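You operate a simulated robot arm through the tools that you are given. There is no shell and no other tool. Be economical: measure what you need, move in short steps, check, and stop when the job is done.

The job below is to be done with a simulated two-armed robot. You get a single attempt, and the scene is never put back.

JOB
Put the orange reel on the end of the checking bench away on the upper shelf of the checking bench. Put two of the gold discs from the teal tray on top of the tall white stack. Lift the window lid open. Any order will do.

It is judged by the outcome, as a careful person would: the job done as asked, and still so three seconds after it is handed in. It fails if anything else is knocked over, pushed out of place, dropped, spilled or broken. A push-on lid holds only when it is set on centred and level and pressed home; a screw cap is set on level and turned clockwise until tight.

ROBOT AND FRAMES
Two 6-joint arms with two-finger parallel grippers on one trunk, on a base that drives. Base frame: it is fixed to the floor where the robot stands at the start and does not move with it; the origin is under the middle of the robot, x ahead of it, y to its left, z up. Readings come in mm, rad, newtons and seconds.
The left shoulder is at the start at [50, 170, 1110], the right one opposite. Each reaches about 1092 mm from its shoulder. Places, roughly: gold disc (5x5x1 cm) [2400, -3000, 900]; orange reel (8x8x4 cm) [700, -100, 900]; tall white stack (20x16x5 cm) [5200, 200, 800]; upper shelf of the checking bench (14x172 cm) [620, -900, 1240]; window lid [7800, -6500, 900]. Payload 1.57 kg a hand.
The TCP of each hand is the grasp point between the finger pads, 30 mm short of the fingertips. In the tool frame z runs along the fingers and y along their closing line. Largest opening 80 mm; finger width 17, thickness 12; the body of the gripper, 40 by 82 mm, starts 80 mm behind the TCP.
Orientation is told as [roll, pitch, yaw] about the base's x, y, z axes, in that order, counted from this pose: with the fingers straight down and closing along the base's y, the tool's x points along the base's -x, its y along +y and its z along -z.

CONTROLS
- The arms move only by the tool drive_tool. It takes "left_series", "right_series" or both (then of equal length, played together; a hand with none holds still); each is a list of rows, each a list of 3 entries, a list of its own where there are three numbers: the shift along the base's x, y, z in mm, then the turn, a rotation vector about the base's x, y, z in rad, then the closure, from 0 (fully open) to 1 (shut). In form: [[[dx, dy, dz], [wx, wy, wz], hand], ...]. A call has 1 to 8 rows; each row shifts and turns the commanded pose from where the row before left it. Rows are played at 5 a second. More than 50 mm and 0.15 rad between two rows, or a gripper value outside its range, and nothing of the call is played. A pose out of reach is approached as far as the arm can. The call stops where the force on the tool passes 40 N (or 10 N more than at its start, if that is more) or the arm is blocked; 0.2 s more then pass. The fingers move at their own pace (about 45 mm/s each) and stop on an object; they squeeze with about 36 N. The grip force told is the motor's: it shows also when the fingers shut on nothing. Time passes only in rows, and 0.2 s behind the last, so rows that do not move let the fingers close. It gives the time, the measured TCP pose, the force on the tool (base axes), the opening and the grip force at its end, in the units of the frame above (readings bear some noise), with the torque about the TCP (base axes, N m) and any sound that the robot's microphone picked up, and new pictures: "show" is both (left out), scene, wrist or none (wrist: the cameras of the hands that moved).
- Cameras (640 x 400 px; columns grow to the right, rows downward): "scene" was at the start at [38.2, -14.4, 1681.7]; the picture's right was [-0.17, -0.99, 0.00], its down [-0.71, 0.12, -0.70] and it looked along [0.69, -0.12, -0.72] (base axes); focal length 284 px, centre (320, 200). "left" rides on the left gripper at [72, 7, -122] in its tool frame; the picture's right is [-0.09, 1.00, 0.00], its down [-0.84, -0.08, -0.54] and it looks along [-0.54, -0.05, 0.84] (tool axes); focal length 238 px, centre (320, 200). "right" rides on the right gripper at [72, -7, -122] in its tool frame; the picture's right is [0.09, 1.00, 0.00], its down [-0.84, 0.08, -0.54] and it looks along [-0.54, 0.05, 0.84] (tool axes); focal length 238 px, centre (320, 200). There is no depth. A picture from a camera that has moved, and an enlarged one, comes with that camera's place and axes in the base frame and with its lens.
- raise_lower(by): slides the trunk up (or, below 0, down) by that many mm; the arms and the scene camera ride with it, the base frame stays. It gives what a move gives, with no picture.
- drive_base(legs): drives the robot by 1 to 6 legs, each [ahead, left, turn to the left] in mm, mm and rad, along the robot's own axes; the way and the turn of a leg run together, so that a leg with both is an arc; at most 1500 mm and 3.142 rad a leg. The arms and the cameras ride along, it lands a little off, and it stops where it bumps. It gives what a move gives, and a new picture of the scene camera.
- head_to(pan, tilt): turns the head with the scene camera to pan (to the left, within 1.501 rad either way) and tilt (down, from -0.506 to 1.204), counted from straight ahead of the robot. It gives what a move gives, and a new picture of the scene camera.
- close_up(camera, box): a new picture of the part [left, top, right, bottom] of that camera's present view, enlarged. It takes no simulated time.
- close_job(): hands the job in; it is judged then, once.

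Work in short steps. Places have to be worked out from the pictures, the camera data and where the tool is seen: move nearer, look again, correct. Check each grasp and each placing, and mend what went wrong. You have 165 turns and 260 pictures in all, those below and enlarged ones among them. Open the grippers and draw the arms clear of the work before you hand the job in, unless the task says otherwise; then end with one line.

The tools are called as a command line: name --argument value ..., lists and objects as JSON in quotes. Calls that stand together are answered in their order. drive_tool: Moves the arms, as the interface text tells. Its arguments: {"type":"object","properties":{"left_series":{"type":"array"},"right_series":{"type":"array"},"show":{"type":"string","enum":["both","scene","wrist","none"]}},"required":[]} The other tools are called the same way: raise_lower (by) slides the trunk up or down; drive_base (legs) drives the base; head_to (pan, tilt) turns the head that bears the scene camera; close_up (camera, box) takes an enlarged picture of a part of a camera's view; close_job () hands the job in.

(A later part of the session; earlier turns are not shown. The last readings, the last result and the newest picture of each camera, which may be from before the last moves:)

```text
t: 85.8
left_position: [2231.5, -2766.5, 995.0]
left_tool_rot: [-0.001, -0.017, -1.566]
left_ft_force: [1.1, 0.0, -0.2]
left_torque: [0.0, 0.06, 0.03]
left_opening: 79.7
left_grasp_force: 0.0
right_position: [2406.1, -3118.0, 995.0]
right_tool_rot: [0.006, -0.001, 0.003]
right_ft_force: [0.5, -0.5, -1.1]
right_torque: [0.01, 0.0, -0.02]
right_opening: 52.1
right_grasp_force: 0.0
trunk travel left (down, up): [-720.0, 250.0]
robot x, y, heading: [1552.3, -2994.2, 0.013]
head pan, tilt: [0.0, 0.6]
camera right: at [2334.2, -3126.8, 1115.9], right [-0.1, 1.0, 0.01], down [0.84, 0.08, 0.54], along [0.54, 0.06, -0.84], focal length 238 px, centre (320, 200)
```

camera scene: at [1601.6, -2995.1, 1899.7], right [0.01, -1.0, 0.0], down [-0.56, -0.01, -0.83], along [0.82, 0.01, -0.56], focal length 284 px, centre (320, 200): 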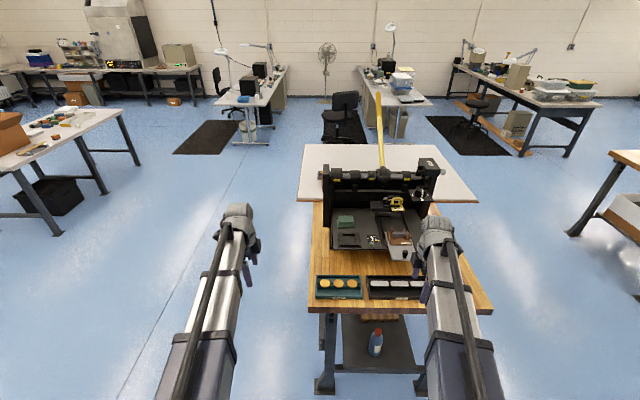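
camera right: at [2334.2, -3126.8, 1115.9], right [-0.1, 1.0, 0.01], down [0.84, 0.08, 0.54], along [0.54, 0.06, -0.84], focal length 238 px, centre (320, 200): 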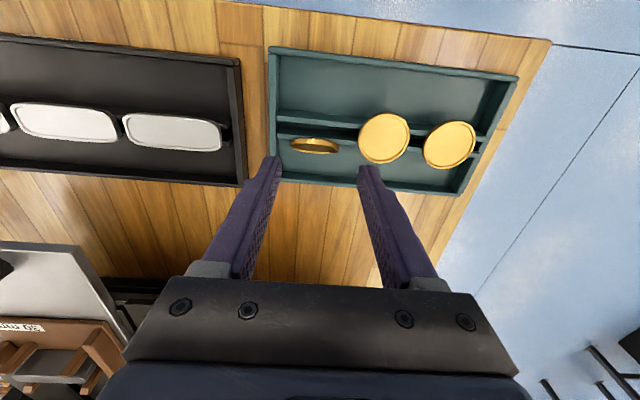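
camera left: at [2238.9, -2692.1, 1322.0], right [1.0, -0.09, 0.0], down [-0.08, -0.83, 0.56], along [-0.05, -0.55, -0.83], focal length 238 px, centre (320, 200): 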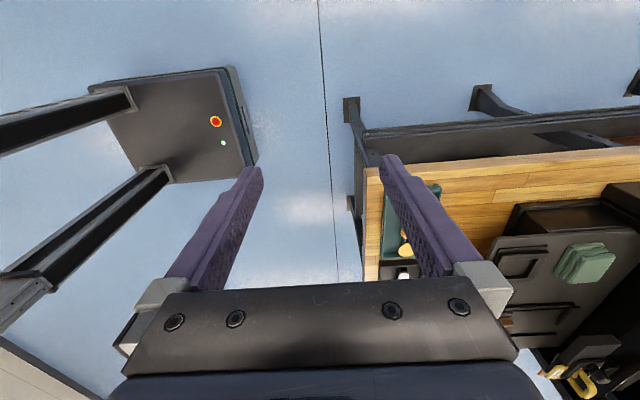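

The geometry now agrees between views: disc tops at z≈911, 43 mm wide, at x≈2396, y -3003 and -3062; the leaning one is near [2411, -3122]. I zoom to see its lean and the rails.

close_up --camera "right" --box '[260, 90, 420, 190]'

close_up --camera "scene" --box '[300, 260, 400, 310]'

```text
4.00 times, centred on (340, 140) of right
camera zoom: at [2334.2, -3126.8, 1115.9], right [-0.1, 1.0, 0.01], down [0.84, 0.08, 0.54], along [0.54, 0.06, -0.84], focal length 953 px, centre (240, 440)
```

zoom: 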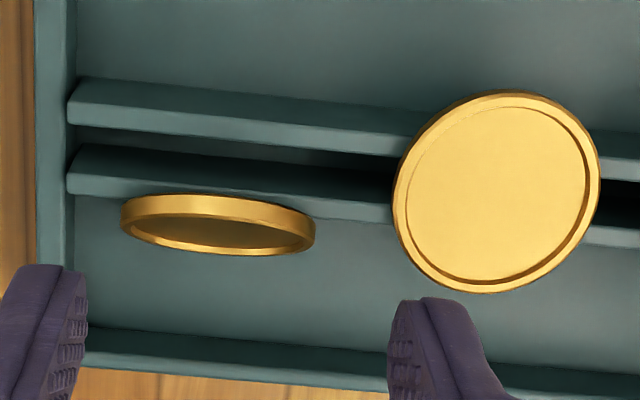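

```text
6.40 times, centred on (350, 285) of scene
camera zoom: at [1601.6, -2995.0, 1693.7], right [0.01, -1.0, 0.0], down [-0.56, -0.01, -0.83], along [0.82, 0.01, -0.56], focal length 1818 px, centre (128, -344)
```

zoom: 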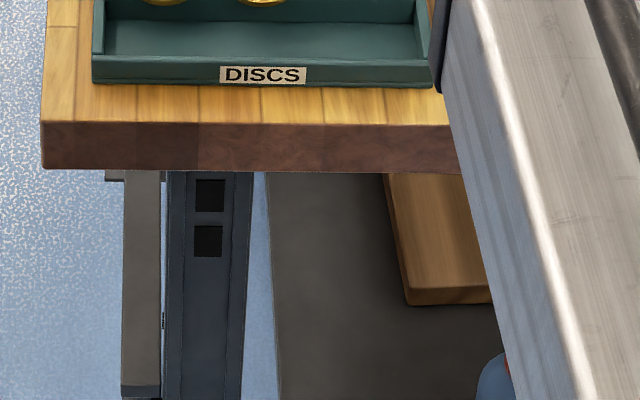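

The disc leans steeply (≈58°) on the +x rail with its upper 20 mm exposed. I'll pinch it by its faces: turn the right hand back to yaw 90°, put it at [2411, -3122] with a 40 mm opening.

drive_tool --right_series '[[[0, 0, 0], [0, 0, 0.142], 0.35], [[0, 0, 0], [0, 0, 0.142], 0.35], [[0, 0, 0], [0, 0, 0.142], 0.35], [[0, 0, 0], [0, 0, 0.142], 0.35], [[0, 0, 0], [0, 0, 0.142], 0.35], [[0, 0, 0], [0, 0, 0.142], 0.35], [[0, 0, 0], [0, 0, 0.142], 0.35], [[0, 0, 0], [0, 0, 0.142], 0.35]]' --show "none"

drive_tool --right_series '[[[0, 0, 0], [0, 0, 0.142], 0.4], [[0, 0, 0], [0, 0, 0.142], 0.45], [[0, 0, 0], [0, 0, 0.144], 0.5], [[4, -4, 0], [0, 0, 0], 0.5], [[0, 0, 0], [0, 0, 0], 0.5]]' --show "none"

raise_lower --by -35

close_up --camera "right" --box '[160, 60, 480, 300]'

```text
t: 87.6
left_position: [2230.4, -2765.5, 995.1]
left_tool_rot: [0.002, -0.015, -1.567]
left_ft_force: [0.0, 0.4, 0.2]
left_torque: [-0.04, 0.01, 0.03]
left_opening: 79.9
left_grasp_force: 0.1
right_position: [2406.2, -3117.6, 994.4]
right_tool_rot: [0.006, -0.001, 1.144]
right_ft_force: [-0.1, 0.5, 0.1]
right_torque: [0.03, -0.02, 0.03]
right_opening: 52.2
right_grasp_force: 0.2
trunk travel left (down, up): [-720.0, 250.0]
robot x, y, heading: [1552.2, -2998.3, 0.013]
head pan, tilt: [0.0, 0.6]
```

```text
t: 88.8
left_position: [2230.9, -2765.2, 995.7]
left_tool_rot: [-0.001, -0.016, -1.567]
left_ft_force: [-0.2, -0.8, -0.2]
left_torque: [0.03, 0.02, 0.04]
left_opening: 80.1
left_grasp_force: 0.1
right_position: [2412.1, -3121.4, 995.2]
right_tool_rot: [0.007, -0.002, 1.571]
right_ft_force: [-0.4, -0.9, 0.1]
right_torque: [0.0, 0.02, 0.01]
right_opening: 39.7
right_grasp_force: 0.1
trunk travel left (down, up): [-720.0, 250.0]
robot x, y, heading: [1553.8, -2994.5, 0.014]
head pan, tilt: [0.0, 0.6]
```

```text
t: 89.6
left_position: [2230.8, -2765.4, 959.3]
left_tool_rot: [0.002, -0.016, -1.567]
left_ft_force: [0.1, 0.4, 0.3]
left_torque: [0.04, 0.0, 0.02]
left_opening: 80.1
left_grasp_force: 0.0
right_position: [2410.3, -3121.7, 959.4]
right_tool_rot: [0.007, -0.002, 1.569]
right_ft_force: [0.5, 0.5, 0.5]
right_torque: [-0.04, 0.03, 0.0]
right_opening: 40.3
right_grasp_force: 0.1
trunk travel left (down, up): [-685.0, 285.0]
robot x, y, heading: [1554.8, -2995.4, 0.009]
head pan, tilt: [0.0, 0.6]
```

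```text
1.67 times, centred on (320, 180) of right
camera zoom: at [2417.1, -3195.5, 1081.1], right [-1.0, -0.09, 0.01], down [-0.07, 0.84, 0.54], along [-0.05, 0.54, -0.84], focal length 397 px, centre (320, 233)
```

zoom: 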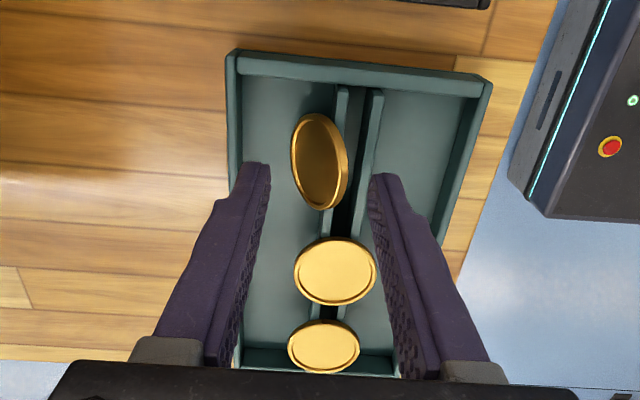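

The disc sits between the fingertips. I lower 20 mm (tips ≈909, just above the rail) and pinch.

raise_lower --by -20

drive_tool --right_series '[[[0, -2, 0], [0, 0, 0], 0.6], [[0, 0, 0], [0, 0, 0], 0.8], [[0, 0, 0], [0, 0, 0], 1.0], [[0, 0, 0], [0, 0, 0], 1.0]]' --show "wrist"

```text
t: 90.2
left_position: [2229.3, -2764.8, 943.5]
left_tool_rot: [0.003, -0.018, -1.568]
left_ft_force: [-0.4, 0.0, 0.9]
left_torque: [0.0, 0.01, -0.03]
left_opening: 80.0
left_grasp_force: 0.0
right_position: [2409.3, -3123.5, 944.4]
right_tool_rot: [0.004, 0.001, 1.57]
right_ft_force: [3.4, 1.2, 48.6]
right_torque: [0.0, 0.91, -0.12]
right_opening: 37.2
right_grasp_force: 0.0
trunk travel left (down, up): [-665.0, 305.0]
robot x, y, heading: [1553.7, -2994.7, 0.01]
head pan, tilt: [0.0, 0.6]
stopped: the force on the tool passed its limit at 41 N (the readings are from after the stop); the commanded pose is now the measured one
```

```text
t: 91.2
left_position: [2228.9, -2765.3, 942.4]
left_tool_rot: [0.004, -0.016, -1.567]
left_ft_force: [-0.4, 0.6, 0.0]
left_torque: [-0.02, -0.05, -0.02]
left_opening: 80.0
left_grasp_force: 0.1
right_position: [2410.3, -3125.1, 943.5]
right_tool_rot: [-0.002, -0.001, 1.569]
right_ft_force: [-5.0, 3.9, 50.5]
right_torque: [0.14, 0.13, -0.04]
right_opening: 11.4
right_grasp_force: 19.9
trunk travel left (down, up): [-665.0, 305.0]
robot x, y, heading: [1552.4, -2995.9, 0.007]
head pan, tilt: [0.0, 0.6]
camera right: at [2415.5, -3197.4, 1064.9], right [-1.0, -0.09, 0.0], down [-0.08, 0.84, 0.54], along [-0.05, 0.54, -0.84], focal length 238 px, centre (320, 200)
```

right: 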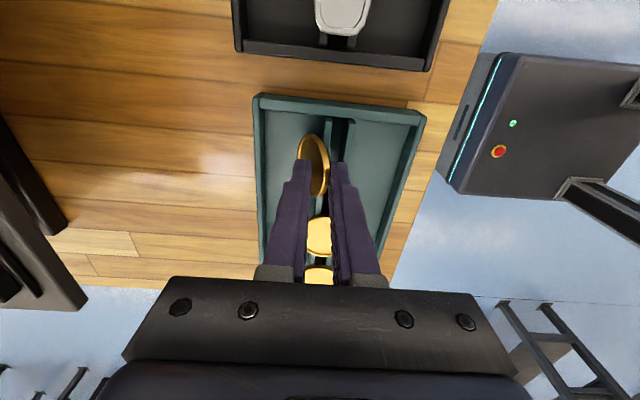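

The tips rest on the rail (z≈913) and have closed to 11 mm on the disc. I relieve the press slightly, finish squeezing, and lift.

raise_lower --by 3

drive_tool --right_series '[[[0, 0, 0], [0, 0, 0], 1.0], [[0, 0, 0], [0, 0, 0], 1.0], [[0, 0, 0], [0, 0, 0], 1.0]]' --show "none"

raise_lower --by 60

close_up --camera "right" --box '[160, 60, 480, 300]'

```text
t: 91.7
left_position: [2228.8, -2766.0, 944.9]
left_tool_rot: [0.002, -0.017, -1.568]
left_ft_force: [0.6, 0.0, -0.3]
left_torque: [0.01, 0.01, -0.01]
left_opening: 80.3
left_grasp_force: 0.1
right_position: [2413.2, -3125.0, 945.0]
right_tool_rot: [-0.001, -0.001, 1.569]
right_ft_force: [9.1, 1.3, 27.9]
right_torque: [0.09, -0.8, -0.01]
right_opening: 8.8
right_grasp_force: 26.8
trunk travel left (down, up): [-668.0, 302.0]
robot x, y, heading: [1551.1, -2994.4, 0.011]
head pan, tilt: [0.0, 0.6]
```

```text
t: 92.5
left_position: [2229.8, -2765.4, 943.2]
left_tool_rot: [0.002, -0.016, -1.569]
left_ft_force: [-0.5, -0.2, -0.6]
left_torque: [-0.01, 0.03, 0.01]
left_opening: 80.0
left_grasp_force: 0.0
right_position: [2410.0, -3123.8, 944.6]
right_tool_rot: [0.004, 0.0, 1.569]
right_ft_force: [7.5, -1.7, 23.8]
right_torque: [-0.04, -0.68, -0.01]
right_opening: 9.4
right_grasp_force: 27.9
trunk travel left (down, up): [-668.0, 302.0]
robot x, y, heading: [1554.9, -2996.1, 0.009]
head pan, tilt: [0.0, 0.6]
```

```text
t: 93.5
left_position: [2231.1, -2765.6, 1002.8]
left_tool_rot: [-0.001, -0.016, -1.567]
left_ft_force: [0.7, -0.8, -1.6]
left_torque: [0.03, -0.02, 0.03]
left_opening: 79.7
left_grasp_force: 0.1
right_position: [2412.2, -3124.3, 1002.3]
right_tool_rot: [0.004, -0.003, 1.568]
right_ft_force: [0.5, 0.3, 0.0]
right_torque: [-0.02, 0.01, -0.04]
right_opening: 3.4
right_grasp_force: 24.8
trunk travel left (down, up): [-728.0, 242.0]
robot x, y, heading: [1552.2, -2993.2, 0.011]
head pan, tilt: [0.0, 0.6]
```

```text
1.67 times, centred on (320, 180) of right
camera zoom: at [2418.4, -3197.7, 1123.8], right [-1.0, -0.09, 0.01], down [-0.07, 0.84, 0.54], along [-0.05, 0.54, -0.84], focal length 397 px, centre (320, 233)
```

zoom: 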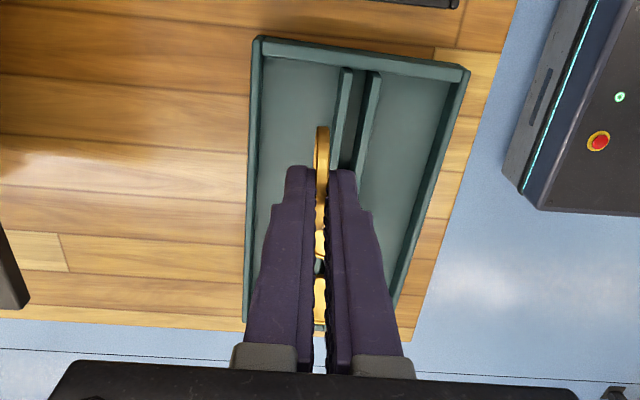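

I check whether the disc is really between the tips.

drive_tool --right_series '[[[0, 0, 0], [0, 0, 0], 1.0], [[0, 0, 0], [0, 0, 0], 1.0]]' --show "none"

raise_lower --by 60

close_up --camera "right" --box '[160, 60, 480, 300]'

close_up --camera "scene" --box '[280, 180, 480, 320]'

```text
t: 94.1
left_position: [2231.3, -2765.8, 1003.6]
left_tool_rot: [0.0, -0.017, -1.567]
left_ft_force: [0.3, 0.1, -0.2]
left_torque: [0.03, 0.01, -0.04]
left_opening: 79.9
left_grasp_force: 0.0
right_position: [2410.2, -3124.6, 1002.8]
right_tool_rot: [0.006, -0.002, 1.568]
right_ft_force: [0.0, -0.1, -1.5]
right_torque: [0.03, 0.02, 0.02]
right_opening: 3.6
right_grasp_force: 24.5
trunk travel left (down, up): [-728.0, 242.0]
robot x, y, heading: [1556.9, -2995.3, 0.013]
head pan, tilt: [0.0, 0.6]
```

```text
t: 95.1
left_position: [2231.5, -2765.0, 1063.8]
left_tool_rot: [0.001, -0.013, -1.568]
left_ft_force: [-0.5, 0.7, 0.8]
left_torque: [-0.05, -0.03, 0.01]
left_opening: 80.2
left_grasp_force: 0.1
right_position: [2411.9, -3125.2, 1062.4]
right_tool_rot: [0.005, -0.002, 1.571]
right_ft_force: [0.1, -1.0, -0.1]
right_torque: [0.02, 0.01, -0.02]
right_opening: 3.5
right_grasp_force: 24.2
trunk travel left (down, up): [-788.0, 182.0]
robot x, y, heading: [1551.4, -2999.5, 0.014]
head pan, tilt: [0.0, 0.6]
```

```text
1.67 times, centred on (320, 180) of right
camera zoom: at [2418.4, -3197.7, 1183.9], right [-1.0, -0.09, 0.01], down [-0.07, 0.84, 0.54], along [-0.05, 0.54, -0.84], focal length 397 px, centre (320, 233)
```

zoom: 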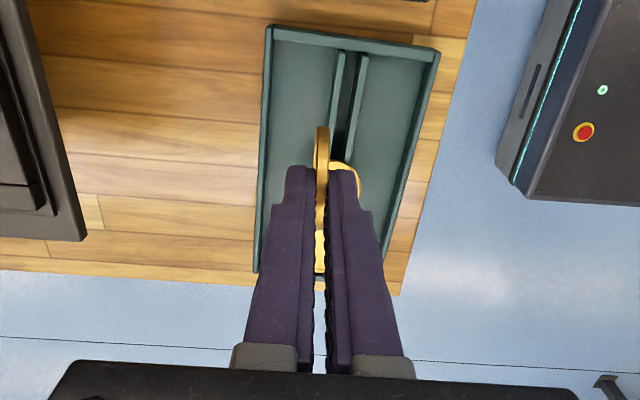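

```text
2.86 times, centred on (380, 250) of scene
camera zoom: at [1602.0, -2995.1, 1761.7], right [0.01, -1.0, 0.0], down [-0.57, -0.01, -0.82], along [0.82, 0.01, -0.57], focal length 812 px, centre (149, 57)
```

zoom: 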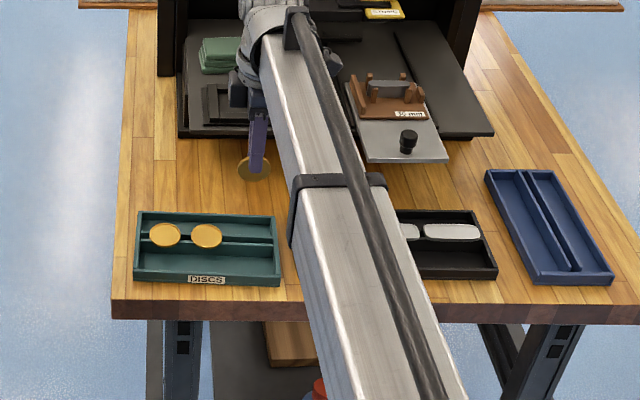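

The disc is firmly pinched (3.5 mm thick) and the other two are undisturbed. I take the right hand off to the side, clear of the bench.

drive_tool --right_series '[[[-32, -26, 0], [0, 0, 0], 1], [[-32, -26, 0], [0, 0, 0], 1], [[-32, -26, 0], [0, 0, 0], 1], [[-32, -26, 0], [0, 0, 0], 1], [[-32, -26, 0], [0, 0, 0], 1], [[-32, -26, 0], [0, 0, 0], 1], [[-24, -26, 0], [0, 0, 0], 1]]' --left_series '[[[25, -34, 0], [0, 0, 0], 0], [[25, -34, 0], [0, 0, 0], 0], [[25, -34, 0], [0, 0, 0], 0], [[25, -34, 0], [0, 0, 0], 0], [[25, -34, 0], [0, 0, 0], 0], [[25, -34, 0], [0, 0, 0], 0], [[16, -32, 0], [0, 0, 0], 0.2]]' --show "none"

close_up --camera "left" --box '[0, 0, 640, 400]'

```text
t: 96.7
left_position: [2397.3, -2999.8, 1063.1]
left_tool_rot: [-0.001, -0.016, -1.568]
left_ft_force: [-0.3, 0.6, 0.1]
left_torque: [0.0, -0.01, 0.01]
left_opening: 64.3
left_grasp_force: 0.1
right_position: [2195.7, -3308.5, 1063.3]
right_tool_rot: [0.005, -0.001, 1.57]
right_ft_force: [0.3, 1.0, 0.2]
right_torque: [0.02, 0.01, -0.02]
right_opening: 3.6
right_grasp_force: 24.0
trunk travel left (down, up): [-788.0, 182.0]
robot x, y, heading: [1556.1, -2994.5, 0.014]
head pan, tilt: [0.0, 0.6]
```

```text
1.00 times, centred on (320, 200) of left (not enlarged: the box is as wide or as high as the picture)
camera zoom: at [2404.3, -2927.1, 1184.2], right [1.0, -0.09, 0.0], down [-0.07, -0.83, 0.55], along [-0.05, -0.55, -0.83], focal length 238 px, centre (320, 200)
```

zoom: 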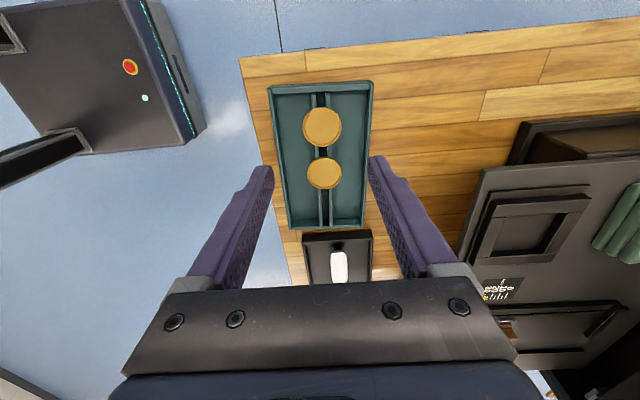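

Disc 1 is at about [2398, -3006]. I shift over it and lower 80 mm for a closer look.

drive_tool --left_series '[[[1, -5, 0], [0, 0, 0], 0.25], [[0, 0, 0], [0, 0, 0], 0.25]]' --show "none"

raise_lower --by -90

close_up --camera "left" --box '[160, 60, 480, 300]'

```text
t: 97.3
left_position: [2397.6, -3005.6, 1063.4]
left_tool_rot: [0.001, -0.017, -1.567]
left_ft_force: [-0.2, 0.0, 0.8]
left_torque: [-0.01, 0.0, 0.02]
left_opening: 60.1
left_grasp_force: 0.1
right_position: [2195.0, -3308.4, 1063.5]
right_tool_rot: [0.005, 0.0, 1.568]
right_ft_force: [-0.1, -0.4, -0.1]
right_torque: [0.03, -0.03, -0.01]
right_opening: 3.5
right_grasp_force: 24.6
trunk travel left (down, up): [-788.0, 182.0]
robot x, y, heading: [1553.5, -2998.1, 0.011]
head pan, tilt: [0.0, 0.6]
```

```text
t: 98.6
left_position: [2396.7, -3005.8, 972.9]
left_tool_rot: [0.001, -0.017, -1.567]
left_ft_force: [-0.5, -0.3, -0.4]
left_torque: [-0.02, -0.04, -0.03]
left_opening: 59.9
left_grasp_force: 0.0
right_position: [2196.3, -3307.3, 973.9]
right_tool_rot: [0.004, -0.002, 1.569]
right_ft_force: [0.5, 0.5, -0.5]
right_torque: [0.01, 0.0, 0.03]
right_opening: 3.7
right_grasp_force: 24.5
trunk travel left (down, up): [-698.0, 272.0]
robot x, y, heading: [1550.8, -2993.4, 0.014]
head pan, tilt: [0.0, 0.6]
```

```text
1.67 times, centred on (320, 180) of left
camera zoom: at [2404.7, -2931.8, 1094.2], right [1.0, -0.09, 0.0], down [-0.07, -0.83, 0.56], along [-0.05, -0.55, -0.83], focal length 397 px, centre (320, 233)
```

zoom: 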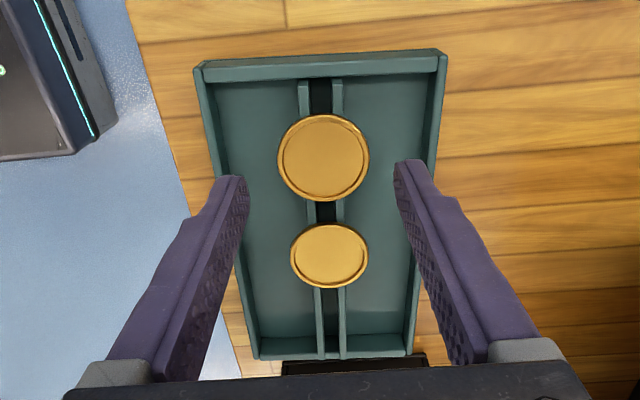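

Well centred at [2399, -3006]. I lower 30 mm, to tips ≈913, and check the level against the disc.

raise_lower --by -30

close_up --camera "left" --box '[200, 80, 440, 240]'

close_up --camera "scene" --box '[290, 260, 370, 320]'

```text
t: 99.3
left_position: [2397.1, -3006.3, 943.2]
left_tool_rot: [0.0, -0.015, -1.567]
left_ft_force: [0.8, -0.5, -0.3]
left_torque: [0.0, -0.02, -0.01]
left_opening: 60.2
left_grasp_force: 0.0
right_position: [2194.4, -3307.6, 943.1]
right_tool_rot: [0.007, -0.002, 1.568]
right_ft_force: [-0.4, 0.0, -0.4]
right_torque: [0.02, 0.01, 0.02]
right_opening: 3.8
right_grasp_force: 24.4
trunk travel left (down, up): [-668.0, 302.0]
robot x, y, heading: [1557.5, -2992.8, 0.01]
head pan, tilt: [0.0, 0.6]
```

```text
2.50 times, centred on (320, 160) of left
camera zoom: at [2404.6, -2931.8, 1064.2], right [1.0, -0.09, 0.0], down [-0.07, -0.83, 0.56], along [-0.05, -0.55, -0.83], focal length 596 px, centre (320, 300)
```

zoom: 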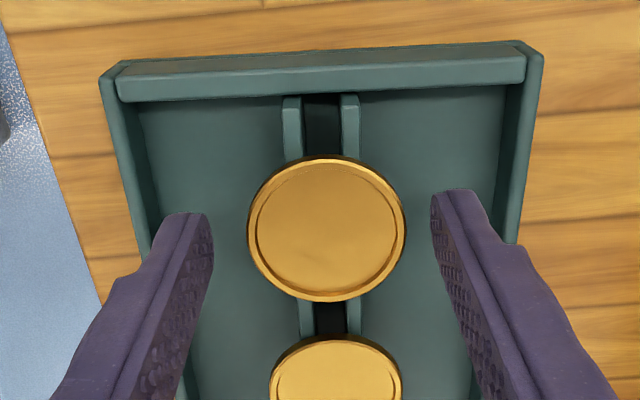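

```text
6.67 times, centred on (330, 290) of scene
camera zoom: at [1601.5, -2995.1, 1641.8], right [0.01, -1.0, 0.0], down [-0.56, -0.01, -0.83], along [0.83, 0.01, -0.56], focal length 1894 px, centre (253, -400)
```

zoom: 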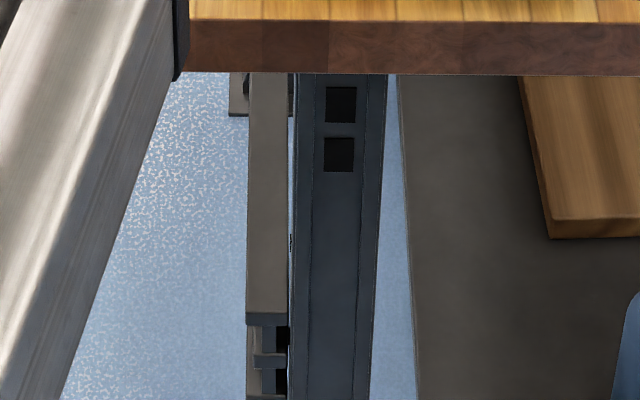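

The tips are level with the disc; I lower 3 mm more, nudge 2 mm, and close gently on it.

raise_lower --by -3

drive_tool --left_series '[[[2, 2, 0], [0, 0, 0], 0.4], [[0, 0, 0], [0, 0, 0], 0.45], [[0, 0, 0], [0, 0, 0], 0.5], [[0, 0, 0], [0, 0, 0], 0.6], [[0, 0, 0], [0, 0, 0], 0.6]]' --show "none"

close_up --camera "left" --box '[200, 80, 440, 240]'

```text
t: 99.9
left_position: [2397.4, -3004.9, 939.5]
left_tool_rot: [0.002, -0.015, -1.567]
left_ft_force: [0.2, 0.3, -0.7]
left_torque: [-0.01, -0.02, -0.01]
left_opening: 60.1
left_grasp_force: 0.0
right_position: [2195.0, -3307.5, 940.7]
right_tool_rot: [0.005, -0.002, 1.568]
right_ft_force: [-0.5, 0.0, -0.5]
right_torque: [-0.01, 0.01, 0.04]
right_opening: 3.5
right_grasp_force: 24.7
trunk travel left (down, up): [-665.0, 305.0]
robot x, y, heading: [1553.4, -2992.4, 0.01]
head pan, tilt: [0.0, 0.6]
```

```text
t: 101.1
left_position: [2399.8, -3003.2, 940.4]
left_tool_rot: [0.0, -0.016, -1.567]
left_ft_force: [-0.7, -0.6, 0.6]
left_torque: [-0.04, -0.03, -0.01]
left_opening: 42.1
left_grasp_force: 36.0
right_position: [2195.6, -3309.0, 940.5]
right_tool_rot: [0.004, -0.001, 1.569]
right_ft_force: [0.5, -0.2, -0.5]
right_torque: [0.01, -0.01, 0.01]
right_opening: 3.7
right_grasp_force: 24.7
trunk travel left (down, up): [-665.0, 305.0]
robot x, y, heading: [1556.1, -2993.1, 0.013]
head pan, tilt: [0.0, 0.6]
```

```text
2.50 times, centred on (320, 160) of left
camera zoom: at [2406.9, -2929.7, 1061.1], right [1.0, -0.09, 0.0], down [-0.07, -0.83, 0.56], along [-0.05, -0.55, -0.83], focal length 596 px, centre (320, 300)
```

zoom: 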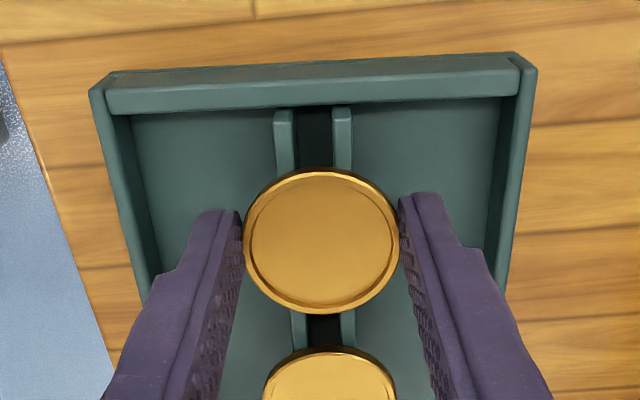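

Gripped flat at 42 mm. I lift and draw both hands back off the bench.

raise_lower --by 120

drive_tool --left_series '[[[-20, 30, 0], [0, 0, 0], 0.6], [[-28, 30, 0], [0, 0, 0], 0.6], [[-30, 30, 0], [0, 0, 0], 0.6], [[-30, 30, 0], [0, 0, 0], 0.6], [[-30, 30, 0], [0, 0, 0], 0.6], [[-30, 30, 0], [0, 0, 0], 0.6]]' --show "wrist"

```text
t: 102.6
left_position: [2399.2, -3004.2, 1060.4]
left_tool_rot: [-0.002, -0.017, -1.568]
left_ft_force: [0.2, -0.6, -0.4]
left_torque: [-0.03, -0.01, 0.0]
left_opening: 41.6
left_grasp_force: 35.9
right_position: [2195.8, -3308.1, 1060.0]
right_tool_rot: [0.005, -0.001, 1.57]
right_ft_force: [-0.4, 0.6, -0.7]
right_torque: [0.01, -0.01, 0.01]
right_opening: 3.4
right_grasp_force: 24.5
trunk travel left (down, up): [-785.0, 185.0]
robot x, y, heading: [1552.9, -2993.2, 0.015]
head pan, tilt: [0.0, 0.6]
```

```text
t: 104.0
left_position: [2230.5, -2824.6, 1060.1]
left_tool_rot: [0.0, -0.014, -1.568]
left_ft_force: [-0.2, -0.2, 0.1]
left_torque: [-0.01, 0.0, -0.03]
left_opening: 41.7
left_grasp_force: 36.1
right_position: [2193.6, -3307.7, 1060.3]
right_tool_rot: [0.006, 0.0, 1.568]
right_ft_force: [0.2, 0.4, 0.4]
right_torque: [0.02, -0.01, -0.04]
right_opening: 3.6
right_grasp_force: 24.5
trunk travel left (down, up): [-785.0, 185.0]
robot x, y, heading: [1552.3, -2995.7, 0.013]
head pan, tilt: [0.0, 0.6]
camera left: at [2238.8, -2750.6, 1181.2], right [1.0, -0.09, 0.0], down [-0.08, -0.83, 0.56], along [-0.05, -0.55, -0.83], focal length 238 px, centre (320, 200)
```

left: 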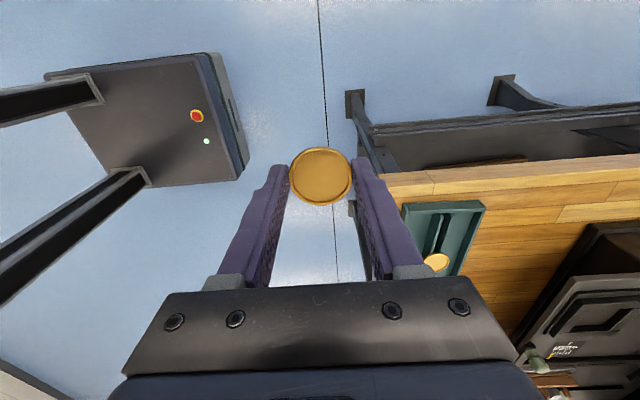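

Both discs are held. I back off and look toward the white stack near [5200, 200].

drive_base --legs '[[-250, 0, 0]]'

head_to --pan 0.72 --tilt 0.2

close_up --camera "scene" --box '[220, 100, 460, 250]'

```text
t: 105.8
left_position: [1977.6, -2824.0, 1061.4]
left_tool_rot: [0.001, -0.015, -1.562]
left_ft_force: [-0.2, -0.6, 0.9]
left_torque: [0.06, -0.05, 0.0]
left_opening: 41.9
left_grasp_force: 35.3
right_position: [1945.0, -3307.7, 1061.2]
right_tool_rot: [0.007, 0.0, 1.576]
right_ft_force: [0.2, 0.5, 0.2]
right_torque: [-0.02, -0.04, 0.0]
right_opening: 3.6
right_grasp_force: 24.6
trunk travel left (down, up): [-785.0, 185.0]
robot x, y, heading: [1302.5, -2996.1, 0.02]
head pan, tilt: [0.0, 0.6]
camera scene: at [1348.6, -2998.6, 1758.8], right [0.02, -1.0, 0.0], down [-0.56, -0.01, -0.83], along [0.83, 0.01, -0.56], focal length 284 px, centre (320, 200)
```

scene: 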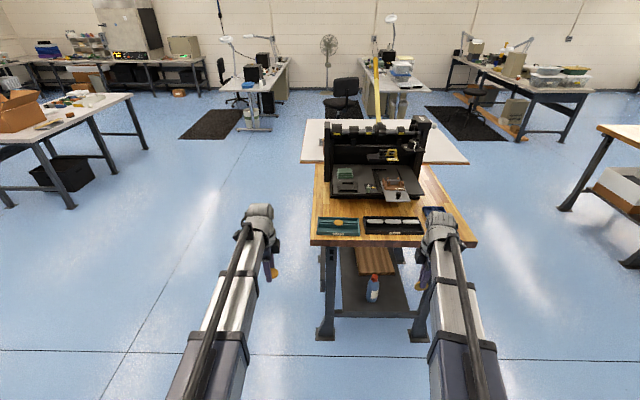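

```text
t: 106.9
left_position: [1979.0, -2824.2, 1058.7]
left_tool_rot: [0.0, -0.014, -1.562]
left_ft_force: [0.0, 0.5, -0.4]
left_torque: [0.02, 0.02, 0.03]
left_opening: 41.9
left_grasp_force: 36.2
right_position: [1945.0, -3307.2, 1059.8]
right_tool_rot: [0.006, 0.0, 1.576]
right_ft_force: [0.3, -0.5, -0.4]
right_torque: [0.03, 0.02, 0.02]
right_opening: 3.4
right_grasp_force: 24.2
trunk travel left (down, up): [-785.0, 185.0]
robot x, y, heading: [1301.5, -2994.2, 0.014]
head pan, tilt: [0.721, 0.201]
camera scene: at [1331.2, -2937.4, 1795.5], right [0.67, -0.74, 0.0], down [-0.15, -0.13, -0.98], along [0.73, 0.66, -0.2], focal length 284 px, centre (320, 200)
```

scene: 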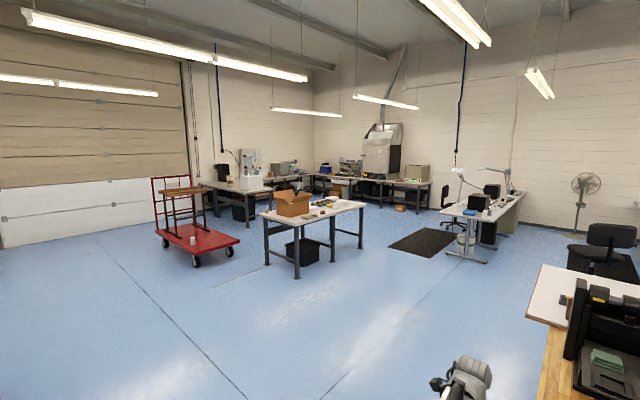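

```text
2.67 times, centred on (340, 175) of scene
camera zoom: at [1331.2, -2937.4, 1795.5], right [0.67, -0.74, 0.0], down [-0.15, -0.13, -0.98], along [0.73, 0.66, -0.2], focal length 758 px, centre (267, 267)
```

zoom: 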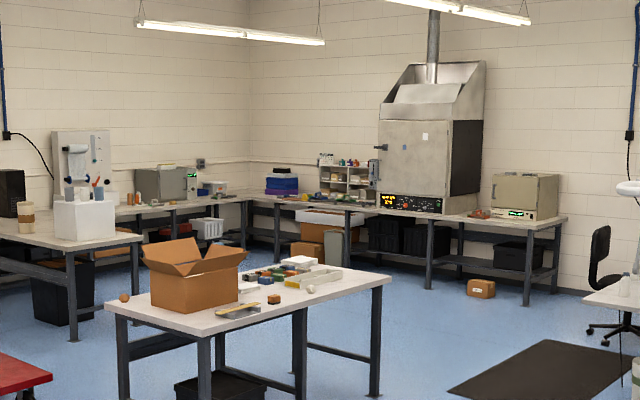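

close_up --camera "scene" --box '[290, 180, 370, 230]'

```text
8.00 times, centred on (330, 205) of scene
camera zoom: at [1331.2, -2937.4, 1795.5], right [0.67, -0.74, 0.0], down [-0.15, -0.13, -0.98], along [0.73, 0.66, -0.2], focal length 2273 px, centre (240, 160)
```

zoom: 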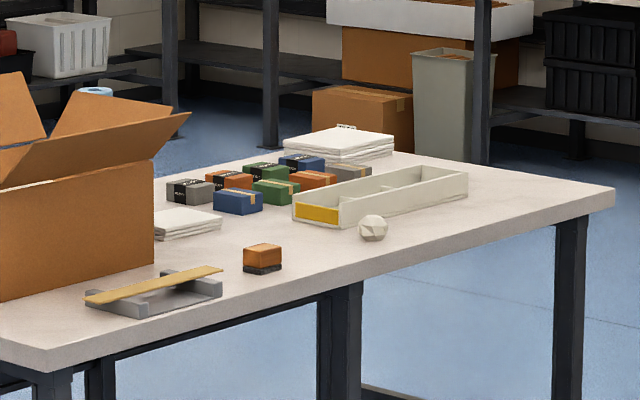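

The tall white stack is the taller pile at about [5190, 250] near the table's far side; the table's near edge is at y≈-400. I'll approach from that side: drive around past the checking bench, along the table, then face it.

drive_base --legs '[[0, 880, 0], [1400, 950, 0], [1250, 0, 0], [1250, 0, 0]]'

```text
refused: leg 2 is longer than a leg can be; nothing moved
```

drive_base --legs '[[0, 880, 0], [700, 475, 0], [700, 475, 0], [1250, 0, 0], [1200, 0, 0]]'

head_to --pan 1.1 --tilt 0.5

```text
t: 131.5
left_position: [5864.8, -982.9, 1060.7]
left_tool_rot: [0.0, -0.017, -1.586]
left_ft_force: [0.4, -0.2, 0.1]
left_torque: [0.01, 0.05, 0.02]
left_opening: 41.7
left_grasp_force: 36.2
right_position: [5817.9, -1464.3, 1059.0]
right_tool_rot: [0.005, -0.001, 1.553]
right_ft_force: [-0.2, 0.1, -0.5]
right_torque: [0.0, 0.01, 0.03]
right_opening: 3.3
right_grasp_force: 24.6
trunk travel left (down, up): [-785.0, 185.0]
robot x, y, heading: [5182.4, -1138.0, -0.007]
head pan, tilt: [0.721, 0.201]
camera scene: at [5212.9, -1078.4, 1795.5], right [0.65, -0.76, 0.0], down [-0.15, -0.13, -0.98], along [0.74, 0.64, -0.2], focal length 284 px, centre (320, 200)
```

scene: 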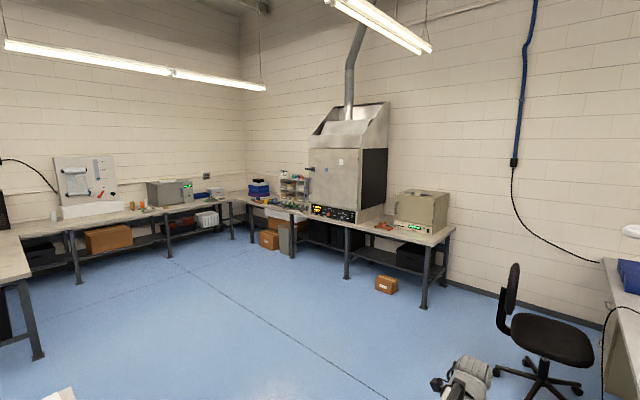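

```text
t: 132.4
left_position: [5864.1, -981.6, 1060.2]
left_tool_rot: [-0.001, -0.016, -1.586]
left_ft_force: [0.0, 0.2, 0.2]
left_torque: [0.0, -0.03, 0.0]
left_opening: 42.0
left_grasp_force: 35.6
right_position: [5817.3, -1463.5, 1060.3]
right_tool_rot: [0.006, -0.001, 1.551]
right_ft_force: [0.0, 0.6, 0.1]
right_torque: [-0.02, -0.01, 0.01]
right_opening: 3.8
right_grasp_force: 24.4
trunk travel left (down, up): [-785.0, 185.0]
robot x, y, heading: [5183.6, -1138.5, -0.01]
head pan, tilt: [1.1, 0.499]
camera scene: at [5183.9, -1058.7, 1767.9], right [0.89, -0.46, 0.0], down [-0.22, -0.42, -0.88], along [0.4, 0.78, -0.48], focal length 284 px, centre (320, 200)
```

scene: 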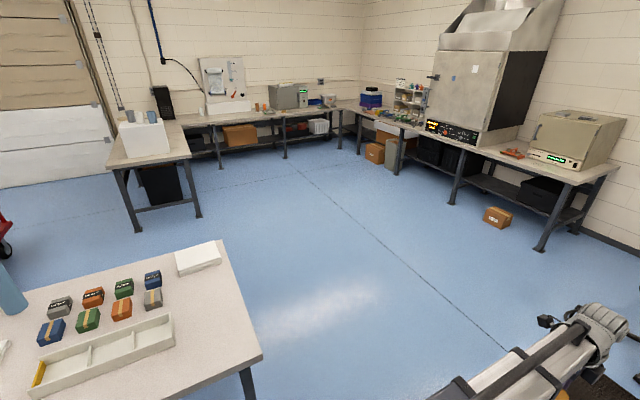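

The tall stack is at about [5142, 242], with clear table around it. I turn to face the table and close in.

drive_base --legs '[[0, 0, 1.578], [380, 30, 0]]'

head_to --pan 0.0 --tilt 0.75

```text
t: 138.6
left_position: [4996.5, -78.2, 1059.9]
left_tool_rot: [0.0, -0.016, -0.014]
left_ft_force: [-0.1, 1.3, -0.7]
left_torque: [0.0, -0.02, 0.02]
left_opening: 41.8
left_grasp_force: 35.8
right_position: [5480.3, -124.0, 1059.8]
right_tool_rot: [0.007, -0.002, 3.122]
right_ft_force: [0.2, -0.4, -0.4]
right_torque: [-0.02, -0.02, -0.02]
right_opening: 3.7
right_grasp_force: 24.6
trunk travel left (down, up): [-785.0, 185.0]
robot x, y, heading: [5154.1, -756.9, 1.567]
head pan, tilt: [1.1, 0.499]
camera scene: at [5072.6, -756.9, 1767.8], right [0.46, 0.89, 0.0], down [0.43, -0.22, -0.88], along [-0.78, 0.4, -0.48], focal length 284 px, centre (320, 200)
```

scene: 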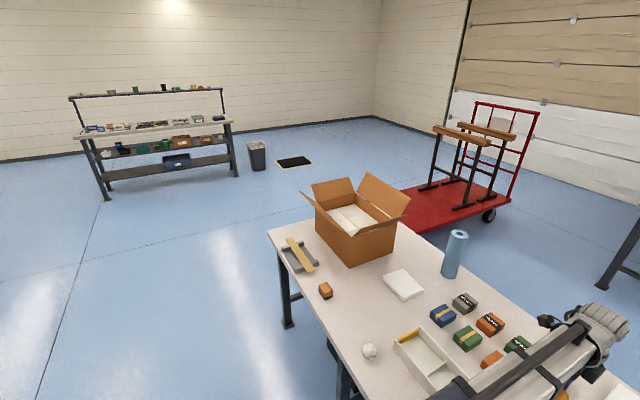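

```text
t: 139.9
left_position: [4996.2, -78.8, 1060.7]
left_tool_rot: [0.001, -0.017, -0.015]
left_ft_force: [0.2, -0.5, -0.5]
left_torque: [0.01, -0.03, -0.04]
left_opening: 41.6
left_grasp_force: 35.7
right_position: [5478.5, -124.8, 1059.9]
right_tool_rot: [0.005, -0.001, 3.123]
right_ft_force: [0.4, -0.3, 0.4]
right_torque: [0.0, -0.01, -0.02]
right_opening: 3.5
right_grasp_force: 24.7
trunk travel left (down, up): [-785.0, 185.0]
robot x, y, heading: [5159.2, -759.3, 1.569]
head pan, tilt: [0.0, 0.75]
camera scene: at [5154.0, -717.1, 1745.9], right [1.0, 0.0, 0.0], down [0.0, -0.68, -0.73], along [0.0, 0.73, -0.68], focal length 284 px, centre (320, 200)
```

scene: 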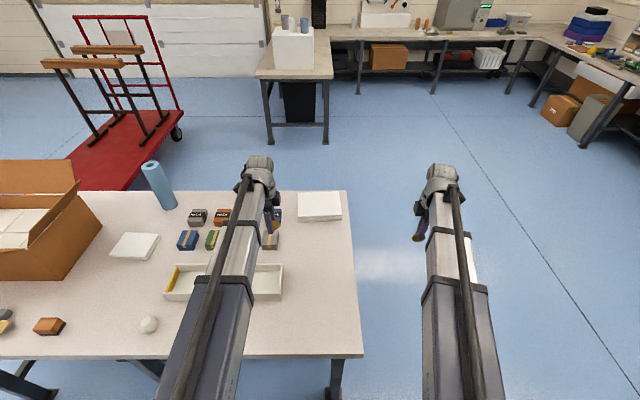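

The stack is straight ahead. I zoom in on it.

close_up --camera "scene" --box '[240, 160, 400, 260]'

```text
4.00 times, centred on (320, 210) of scene
camera zoom: at [5154.0, -717.1, 1745.9], right [1.0, 0.0, 0.0], down [0.0, -0.68, -0.73], along [0.0, 0.73, -0.68], focal length 1136 px, centre (320, 160)
```

zoom: 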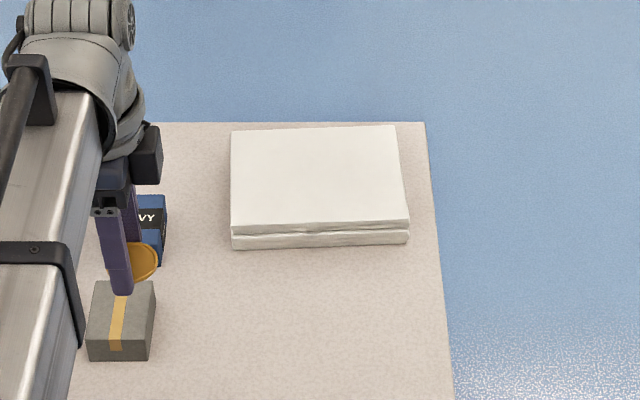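

Stack top spans about x 5050–5250, y 165–320. I close in 60 mm, then bring the left hand over its left half.

drive_base --legs '[[60, 0, 0]]'

drive_tool --left_series '[[[15, 36, 0], [0, 0, 0], 0.6], [[15, 36, 0], [0, 0, 0], 0.6], [[15, 36, 0], [0, 0, 0], 0.6], [[15, 36, 0], [0, 0, 0], 0.6], [[15, 36, 0], [0, 0, 0], 0.6], [[15, 36, 0], [0, 0, 0], 0.6], [[15, 34, 0], [0, 0, 0], 0.6], [[0, 0, 0], [0, 0, 0], 0.6]]' --show "none"

raise_lower --by -130

close_up --camera "left" --box '[0, 0, 640, 400]'

close_up --camera "scene" --box '[220, 120, 460, 270]'

```text
t: 140.9
left_position: [4997.9, -18.9, 1057.6]
left_tool_rot: [-0.003, -0.014, -0.016]
left_ft_force: [0.0, 0.7, -0.3]
left_torque: [-0.05, -0.02, 0.0]
left_opening: 41.7
left_grasp_force: 35.6
right_position: [5481.2, -64.9, 1058.3]
right_tool_rot: [0.007, -0.003, 3.124]
right_ft_force: [0.2, 0.1, -0.5]
right_torque: [-0.07, 0.02, 0.01]
right_opening: 3.7
right_grasp_force: 25.1
trunk travel left (down, up): [-785.0, 185.0]
robot x, y, heading: [5153.8, -698.2, 1.568]
head pan, tilt: [0.0, 0.75]
camera scene: at [5154.5, -655.8, 1745.8], right [1.0, -0.01, 0.0], down [0.0, -0.68, -0.73], along [0.0, 0.73, -0.68], focal length 284 px, centre (320, 200)
```

scene: 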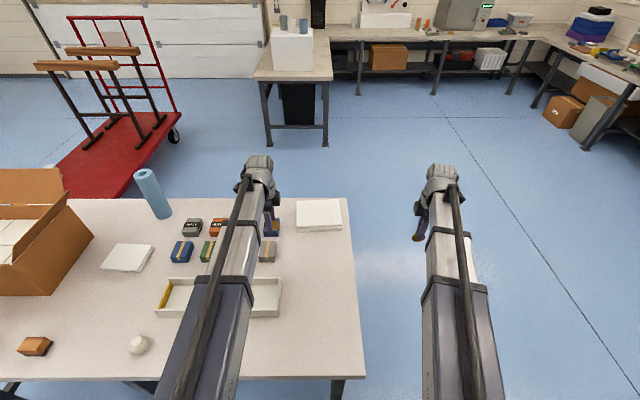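

```text
t: 142.7
left_position: [5101.9, 215.0, 1059.8]
left_tool_rot: [0.004, -0.015, -0.015]
left_ft_force: [0.4, -0.9, -0.8]
left_torque: [0.03, 0.02, 0.02]
left_opening: 41.7
left_grasp_force: 35.7
left hand out of reach, approached as far as the arm can: row 7
right_position: [5480.2, -65.3, 1059.8]
right_tool_rot: [0.005, -0.001, 3.121]
right_ft_force: [-0.7, 0.0, -0.9]
right_torque: [-0.01, -0.04, 0.02]
right_opening: 3.7
right_grasp_force: 24.0
trunk travel left (down, up): [-785.0, 185.0]
robot x, y, heading: [5155.7, -705.1, 1.566]
head pan, tilt: [0.0, 0.75]
```

```text
t: 144.3
left_position: [5102.0, 215.4, 929.1]
left_tool_rot: [0.003, -0.019, -0.015]
left_ft_force: [-0.3, -0.1, -1.1]
left_torque: [0.03, 0.01, -0.01]
left_opening: 41.5
left_grasp_force: 36.2
right_position: [5479.9, -67.1, 929.9]
right_tool_rot: [0.005, 0.0, 3.122]
right_ft_force: [0.0, 0.2, -0.1]
right_torque: [-0.02, 0.0, 0.01]
right_opening: 3.5
right_grasp_force: 24.4
trunk travel left (down, up): [-655.0, 315.0]
robot x, y, heading: [5156.5, -701.0, 1.565]
head pan, tilt: [0.0, 0.75]
```

```text
1.00 times, centred on (320, 200) of left (not enlarged: the box is as wide or as high as the picture)
camera zoom: at [5029.3, 222.7, 1051.2], right [0.11, 0.99, 0.0], down [0.83, -0.09, 0.56], along [0.55, -0.06, -0.83], focal length 238 px, centre (320, 200)
```

zoom: 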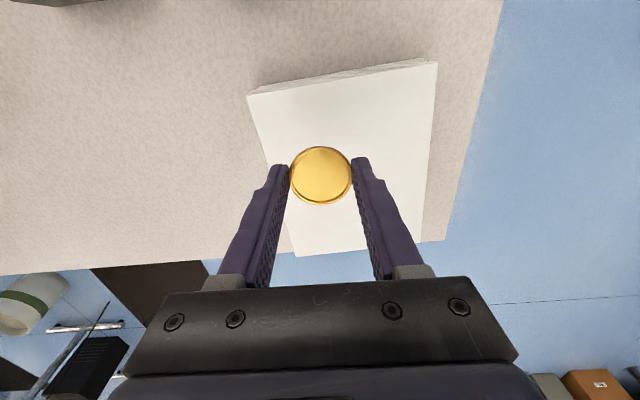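

```text
2.67 times, centred on (340, 195) of scene
camera zoom: at [5154.4, -659.2, 1616.0], right [1.0, -0.01, 0.0], down [0.0, -0.68, -0.73], along [0.0, 0.73, -0.68], focal length 758 px, centre (267, 213)
```

zoom: 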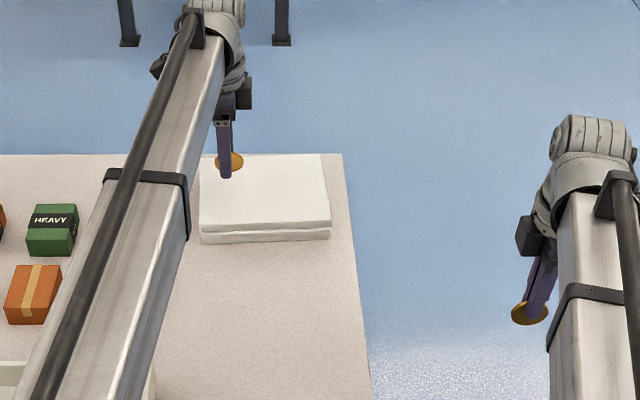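

The left disc hangs over the stack's left half with ≈60 mm margins. I lower toward it.

raise_lower --by -55

close_up --camera "left" --box '[160, 60, 480, 300]'

close_up --camera "scene" --box '[260, 130, 380, 220]'

```text
t: 145.2
left_position: [5101.5, 214.0, 874.6]
left_tool_rot: [0.004, -0.018, -0.015]
left_ft_force: [0.7, -0.1, -0.7]
left_torque: [0.01, -0.02, 0.0]
left_opening: 41.5
left_grasp_force: 36.1
right_position: [5479.8, -66.5, 875.9]
right_tool_rot: [0.004, -0.002, 3.122]
right_ft_force: [-0.2, 0.2, 0.4]
right_torque: [0.01, 0.02, 0.01]
right_opening: 3.8
right_grasp_force: 24.6
trunk travel left (down, up): [-600.0, 370.0]
robot x, y, heading: [5154.7, -699.4, 1.564]
head pan, tilt: [0.0, 0.75]
```

```text
1.67 times, centred on (320, 180) of left
camera zoom: at [5029.3, 222.7, 996.2], right [0.11, 0.99, 0.0], down [0.83, -0.09, 0.56], along [0.55, -0.06, -0.83], focal length 397 px, centre (320, 233)
```

zoom: 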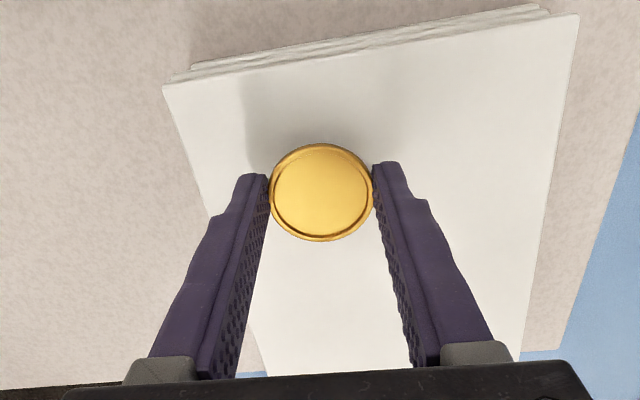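

```text
4.44 times, centred on (320, 175) of scene
camera zoom: at [5154.4, -659.3, 1560.9], right [1.0, -0.01, 0.0], down [0.0, -0.68, -0.73], along [0.0, 0.73, -0.68], focal length 1263 px, centre (320, 311)
```

zoom: 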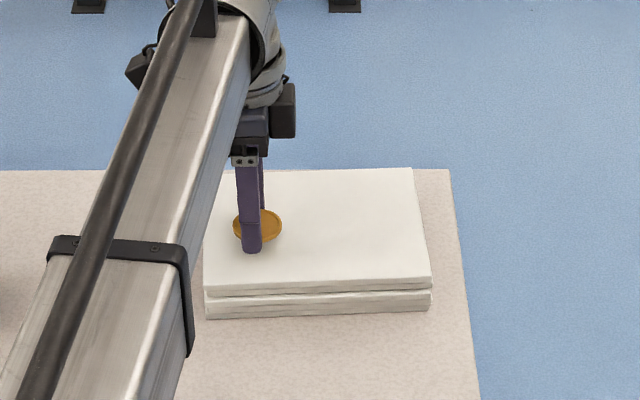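

Still ≈20 mm to go; I lower in small steps to contact.

raise_lower --by -12

raise_lower --by -5

raise_lower --by -4

close_up --camera "left" --box '[160, 60, 480, 300]'

```text
t: 145.8
left_position: [5101.8, 214.9, 866.5]
left_tool_rot: [0.006, -0.016, -0.016]
left_ft_force: [0.8, 8.1, 28.3]
left_torque: [-0.4, 0.22, -0.05]
left_opening: 41.6
left_grasp_force: 36.2
right_position: [5481.2, -67.3, 863.7]
right_tool_rot: [0.003, -0.002, 3.123]
right_ft_force: [0.2, 0.4, -0.2]
right_torque: [0.02, -0.01, 0.01]
right_opening: 3.8
right_grasp_force: 24.2
trunk travel left (down, up): [-588.0, 382.0]
robot x, y, heading: [5156.7, -702.3, 1.562]
head pan, tilt: [0.0, 0.75]
```

```text
t: 146.1
left_position: [5102.6, 214.7, 865.7]
left_tool_rot: [0.007, -0.015, -0.016]
left_ft_force: [0.6, 1.5, 27.8]
left_torque: [-0.66, 0.2, 0.0]
left_opening: 41.5
left_grasp_force: 36.2
right_position: [5480.4, -68.2, 864.5]
right_tool_rot: [0.004, 0.0, 3.123]
right_ft_force: [0.0, 0.0, -0.4]
right_torque: [0.01, -0.04, -0.02]
right_opening: 3.7
right_grasp_force: 24.5
trunk travel left (down, up): [-588.0, 382.0]
robot x, y, heading: [5156.8, -702.1, 1.563]
head pan, tilt: [0.0, 0.75]
stopped: the force on the tool passed its limit at 48 N (the readings are from after the stop); the commanded pose is now the measured one
```

```text
t: 146.5
left_position: [5102.0, 214.8, 865.3]
left_tool_rot: [0.007, -0.016, -0.015]
left_ft_force: [0.1, 0.2, 34.0]
left_torque: [-0.87, 0.3, 0.0]
left_opening: 41.6
left_grasp_force: 36.3
right_position: [5481.0, -69.4, 863.6]
right_tool_rot: [0.003, 0.0, 3.121]
right_ft_force: [-0.6, -0.2, -1.0]
right_torque: [-0.01, 0.0, 0.0]
right_opening: 3.7
right_grasp_force: 24.3
trunk travel left (down, up): [-587.0, 383.0]
robot x, y, heading: [5159.9, -703.3, 1.56]
head pan, tilt: [0.0, 0.75]
stopped: the force on the tool passed its limit at 46 N (the readings are from after the stop); the commanded pose is now the measured one
```

```text
1.67 times, centred on (320, 180) of left
camera zoom: at [5029.3, 222.0, 986.0], right [0.11, 0.99, 0.01], down [0.83, -0.09, 0.56], along [0.55, -0.05, -0.83], focal length 397 px, centre (320, 233)
```

zoom: 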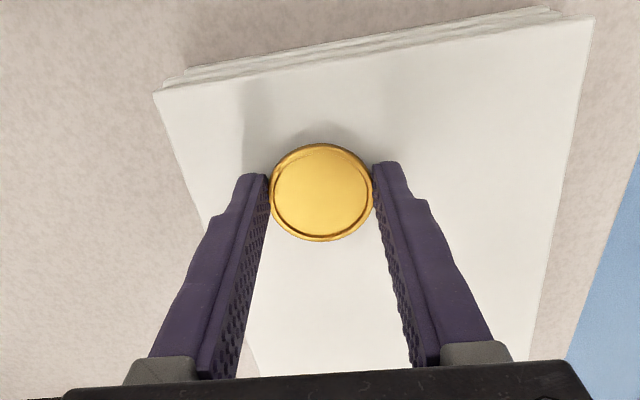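

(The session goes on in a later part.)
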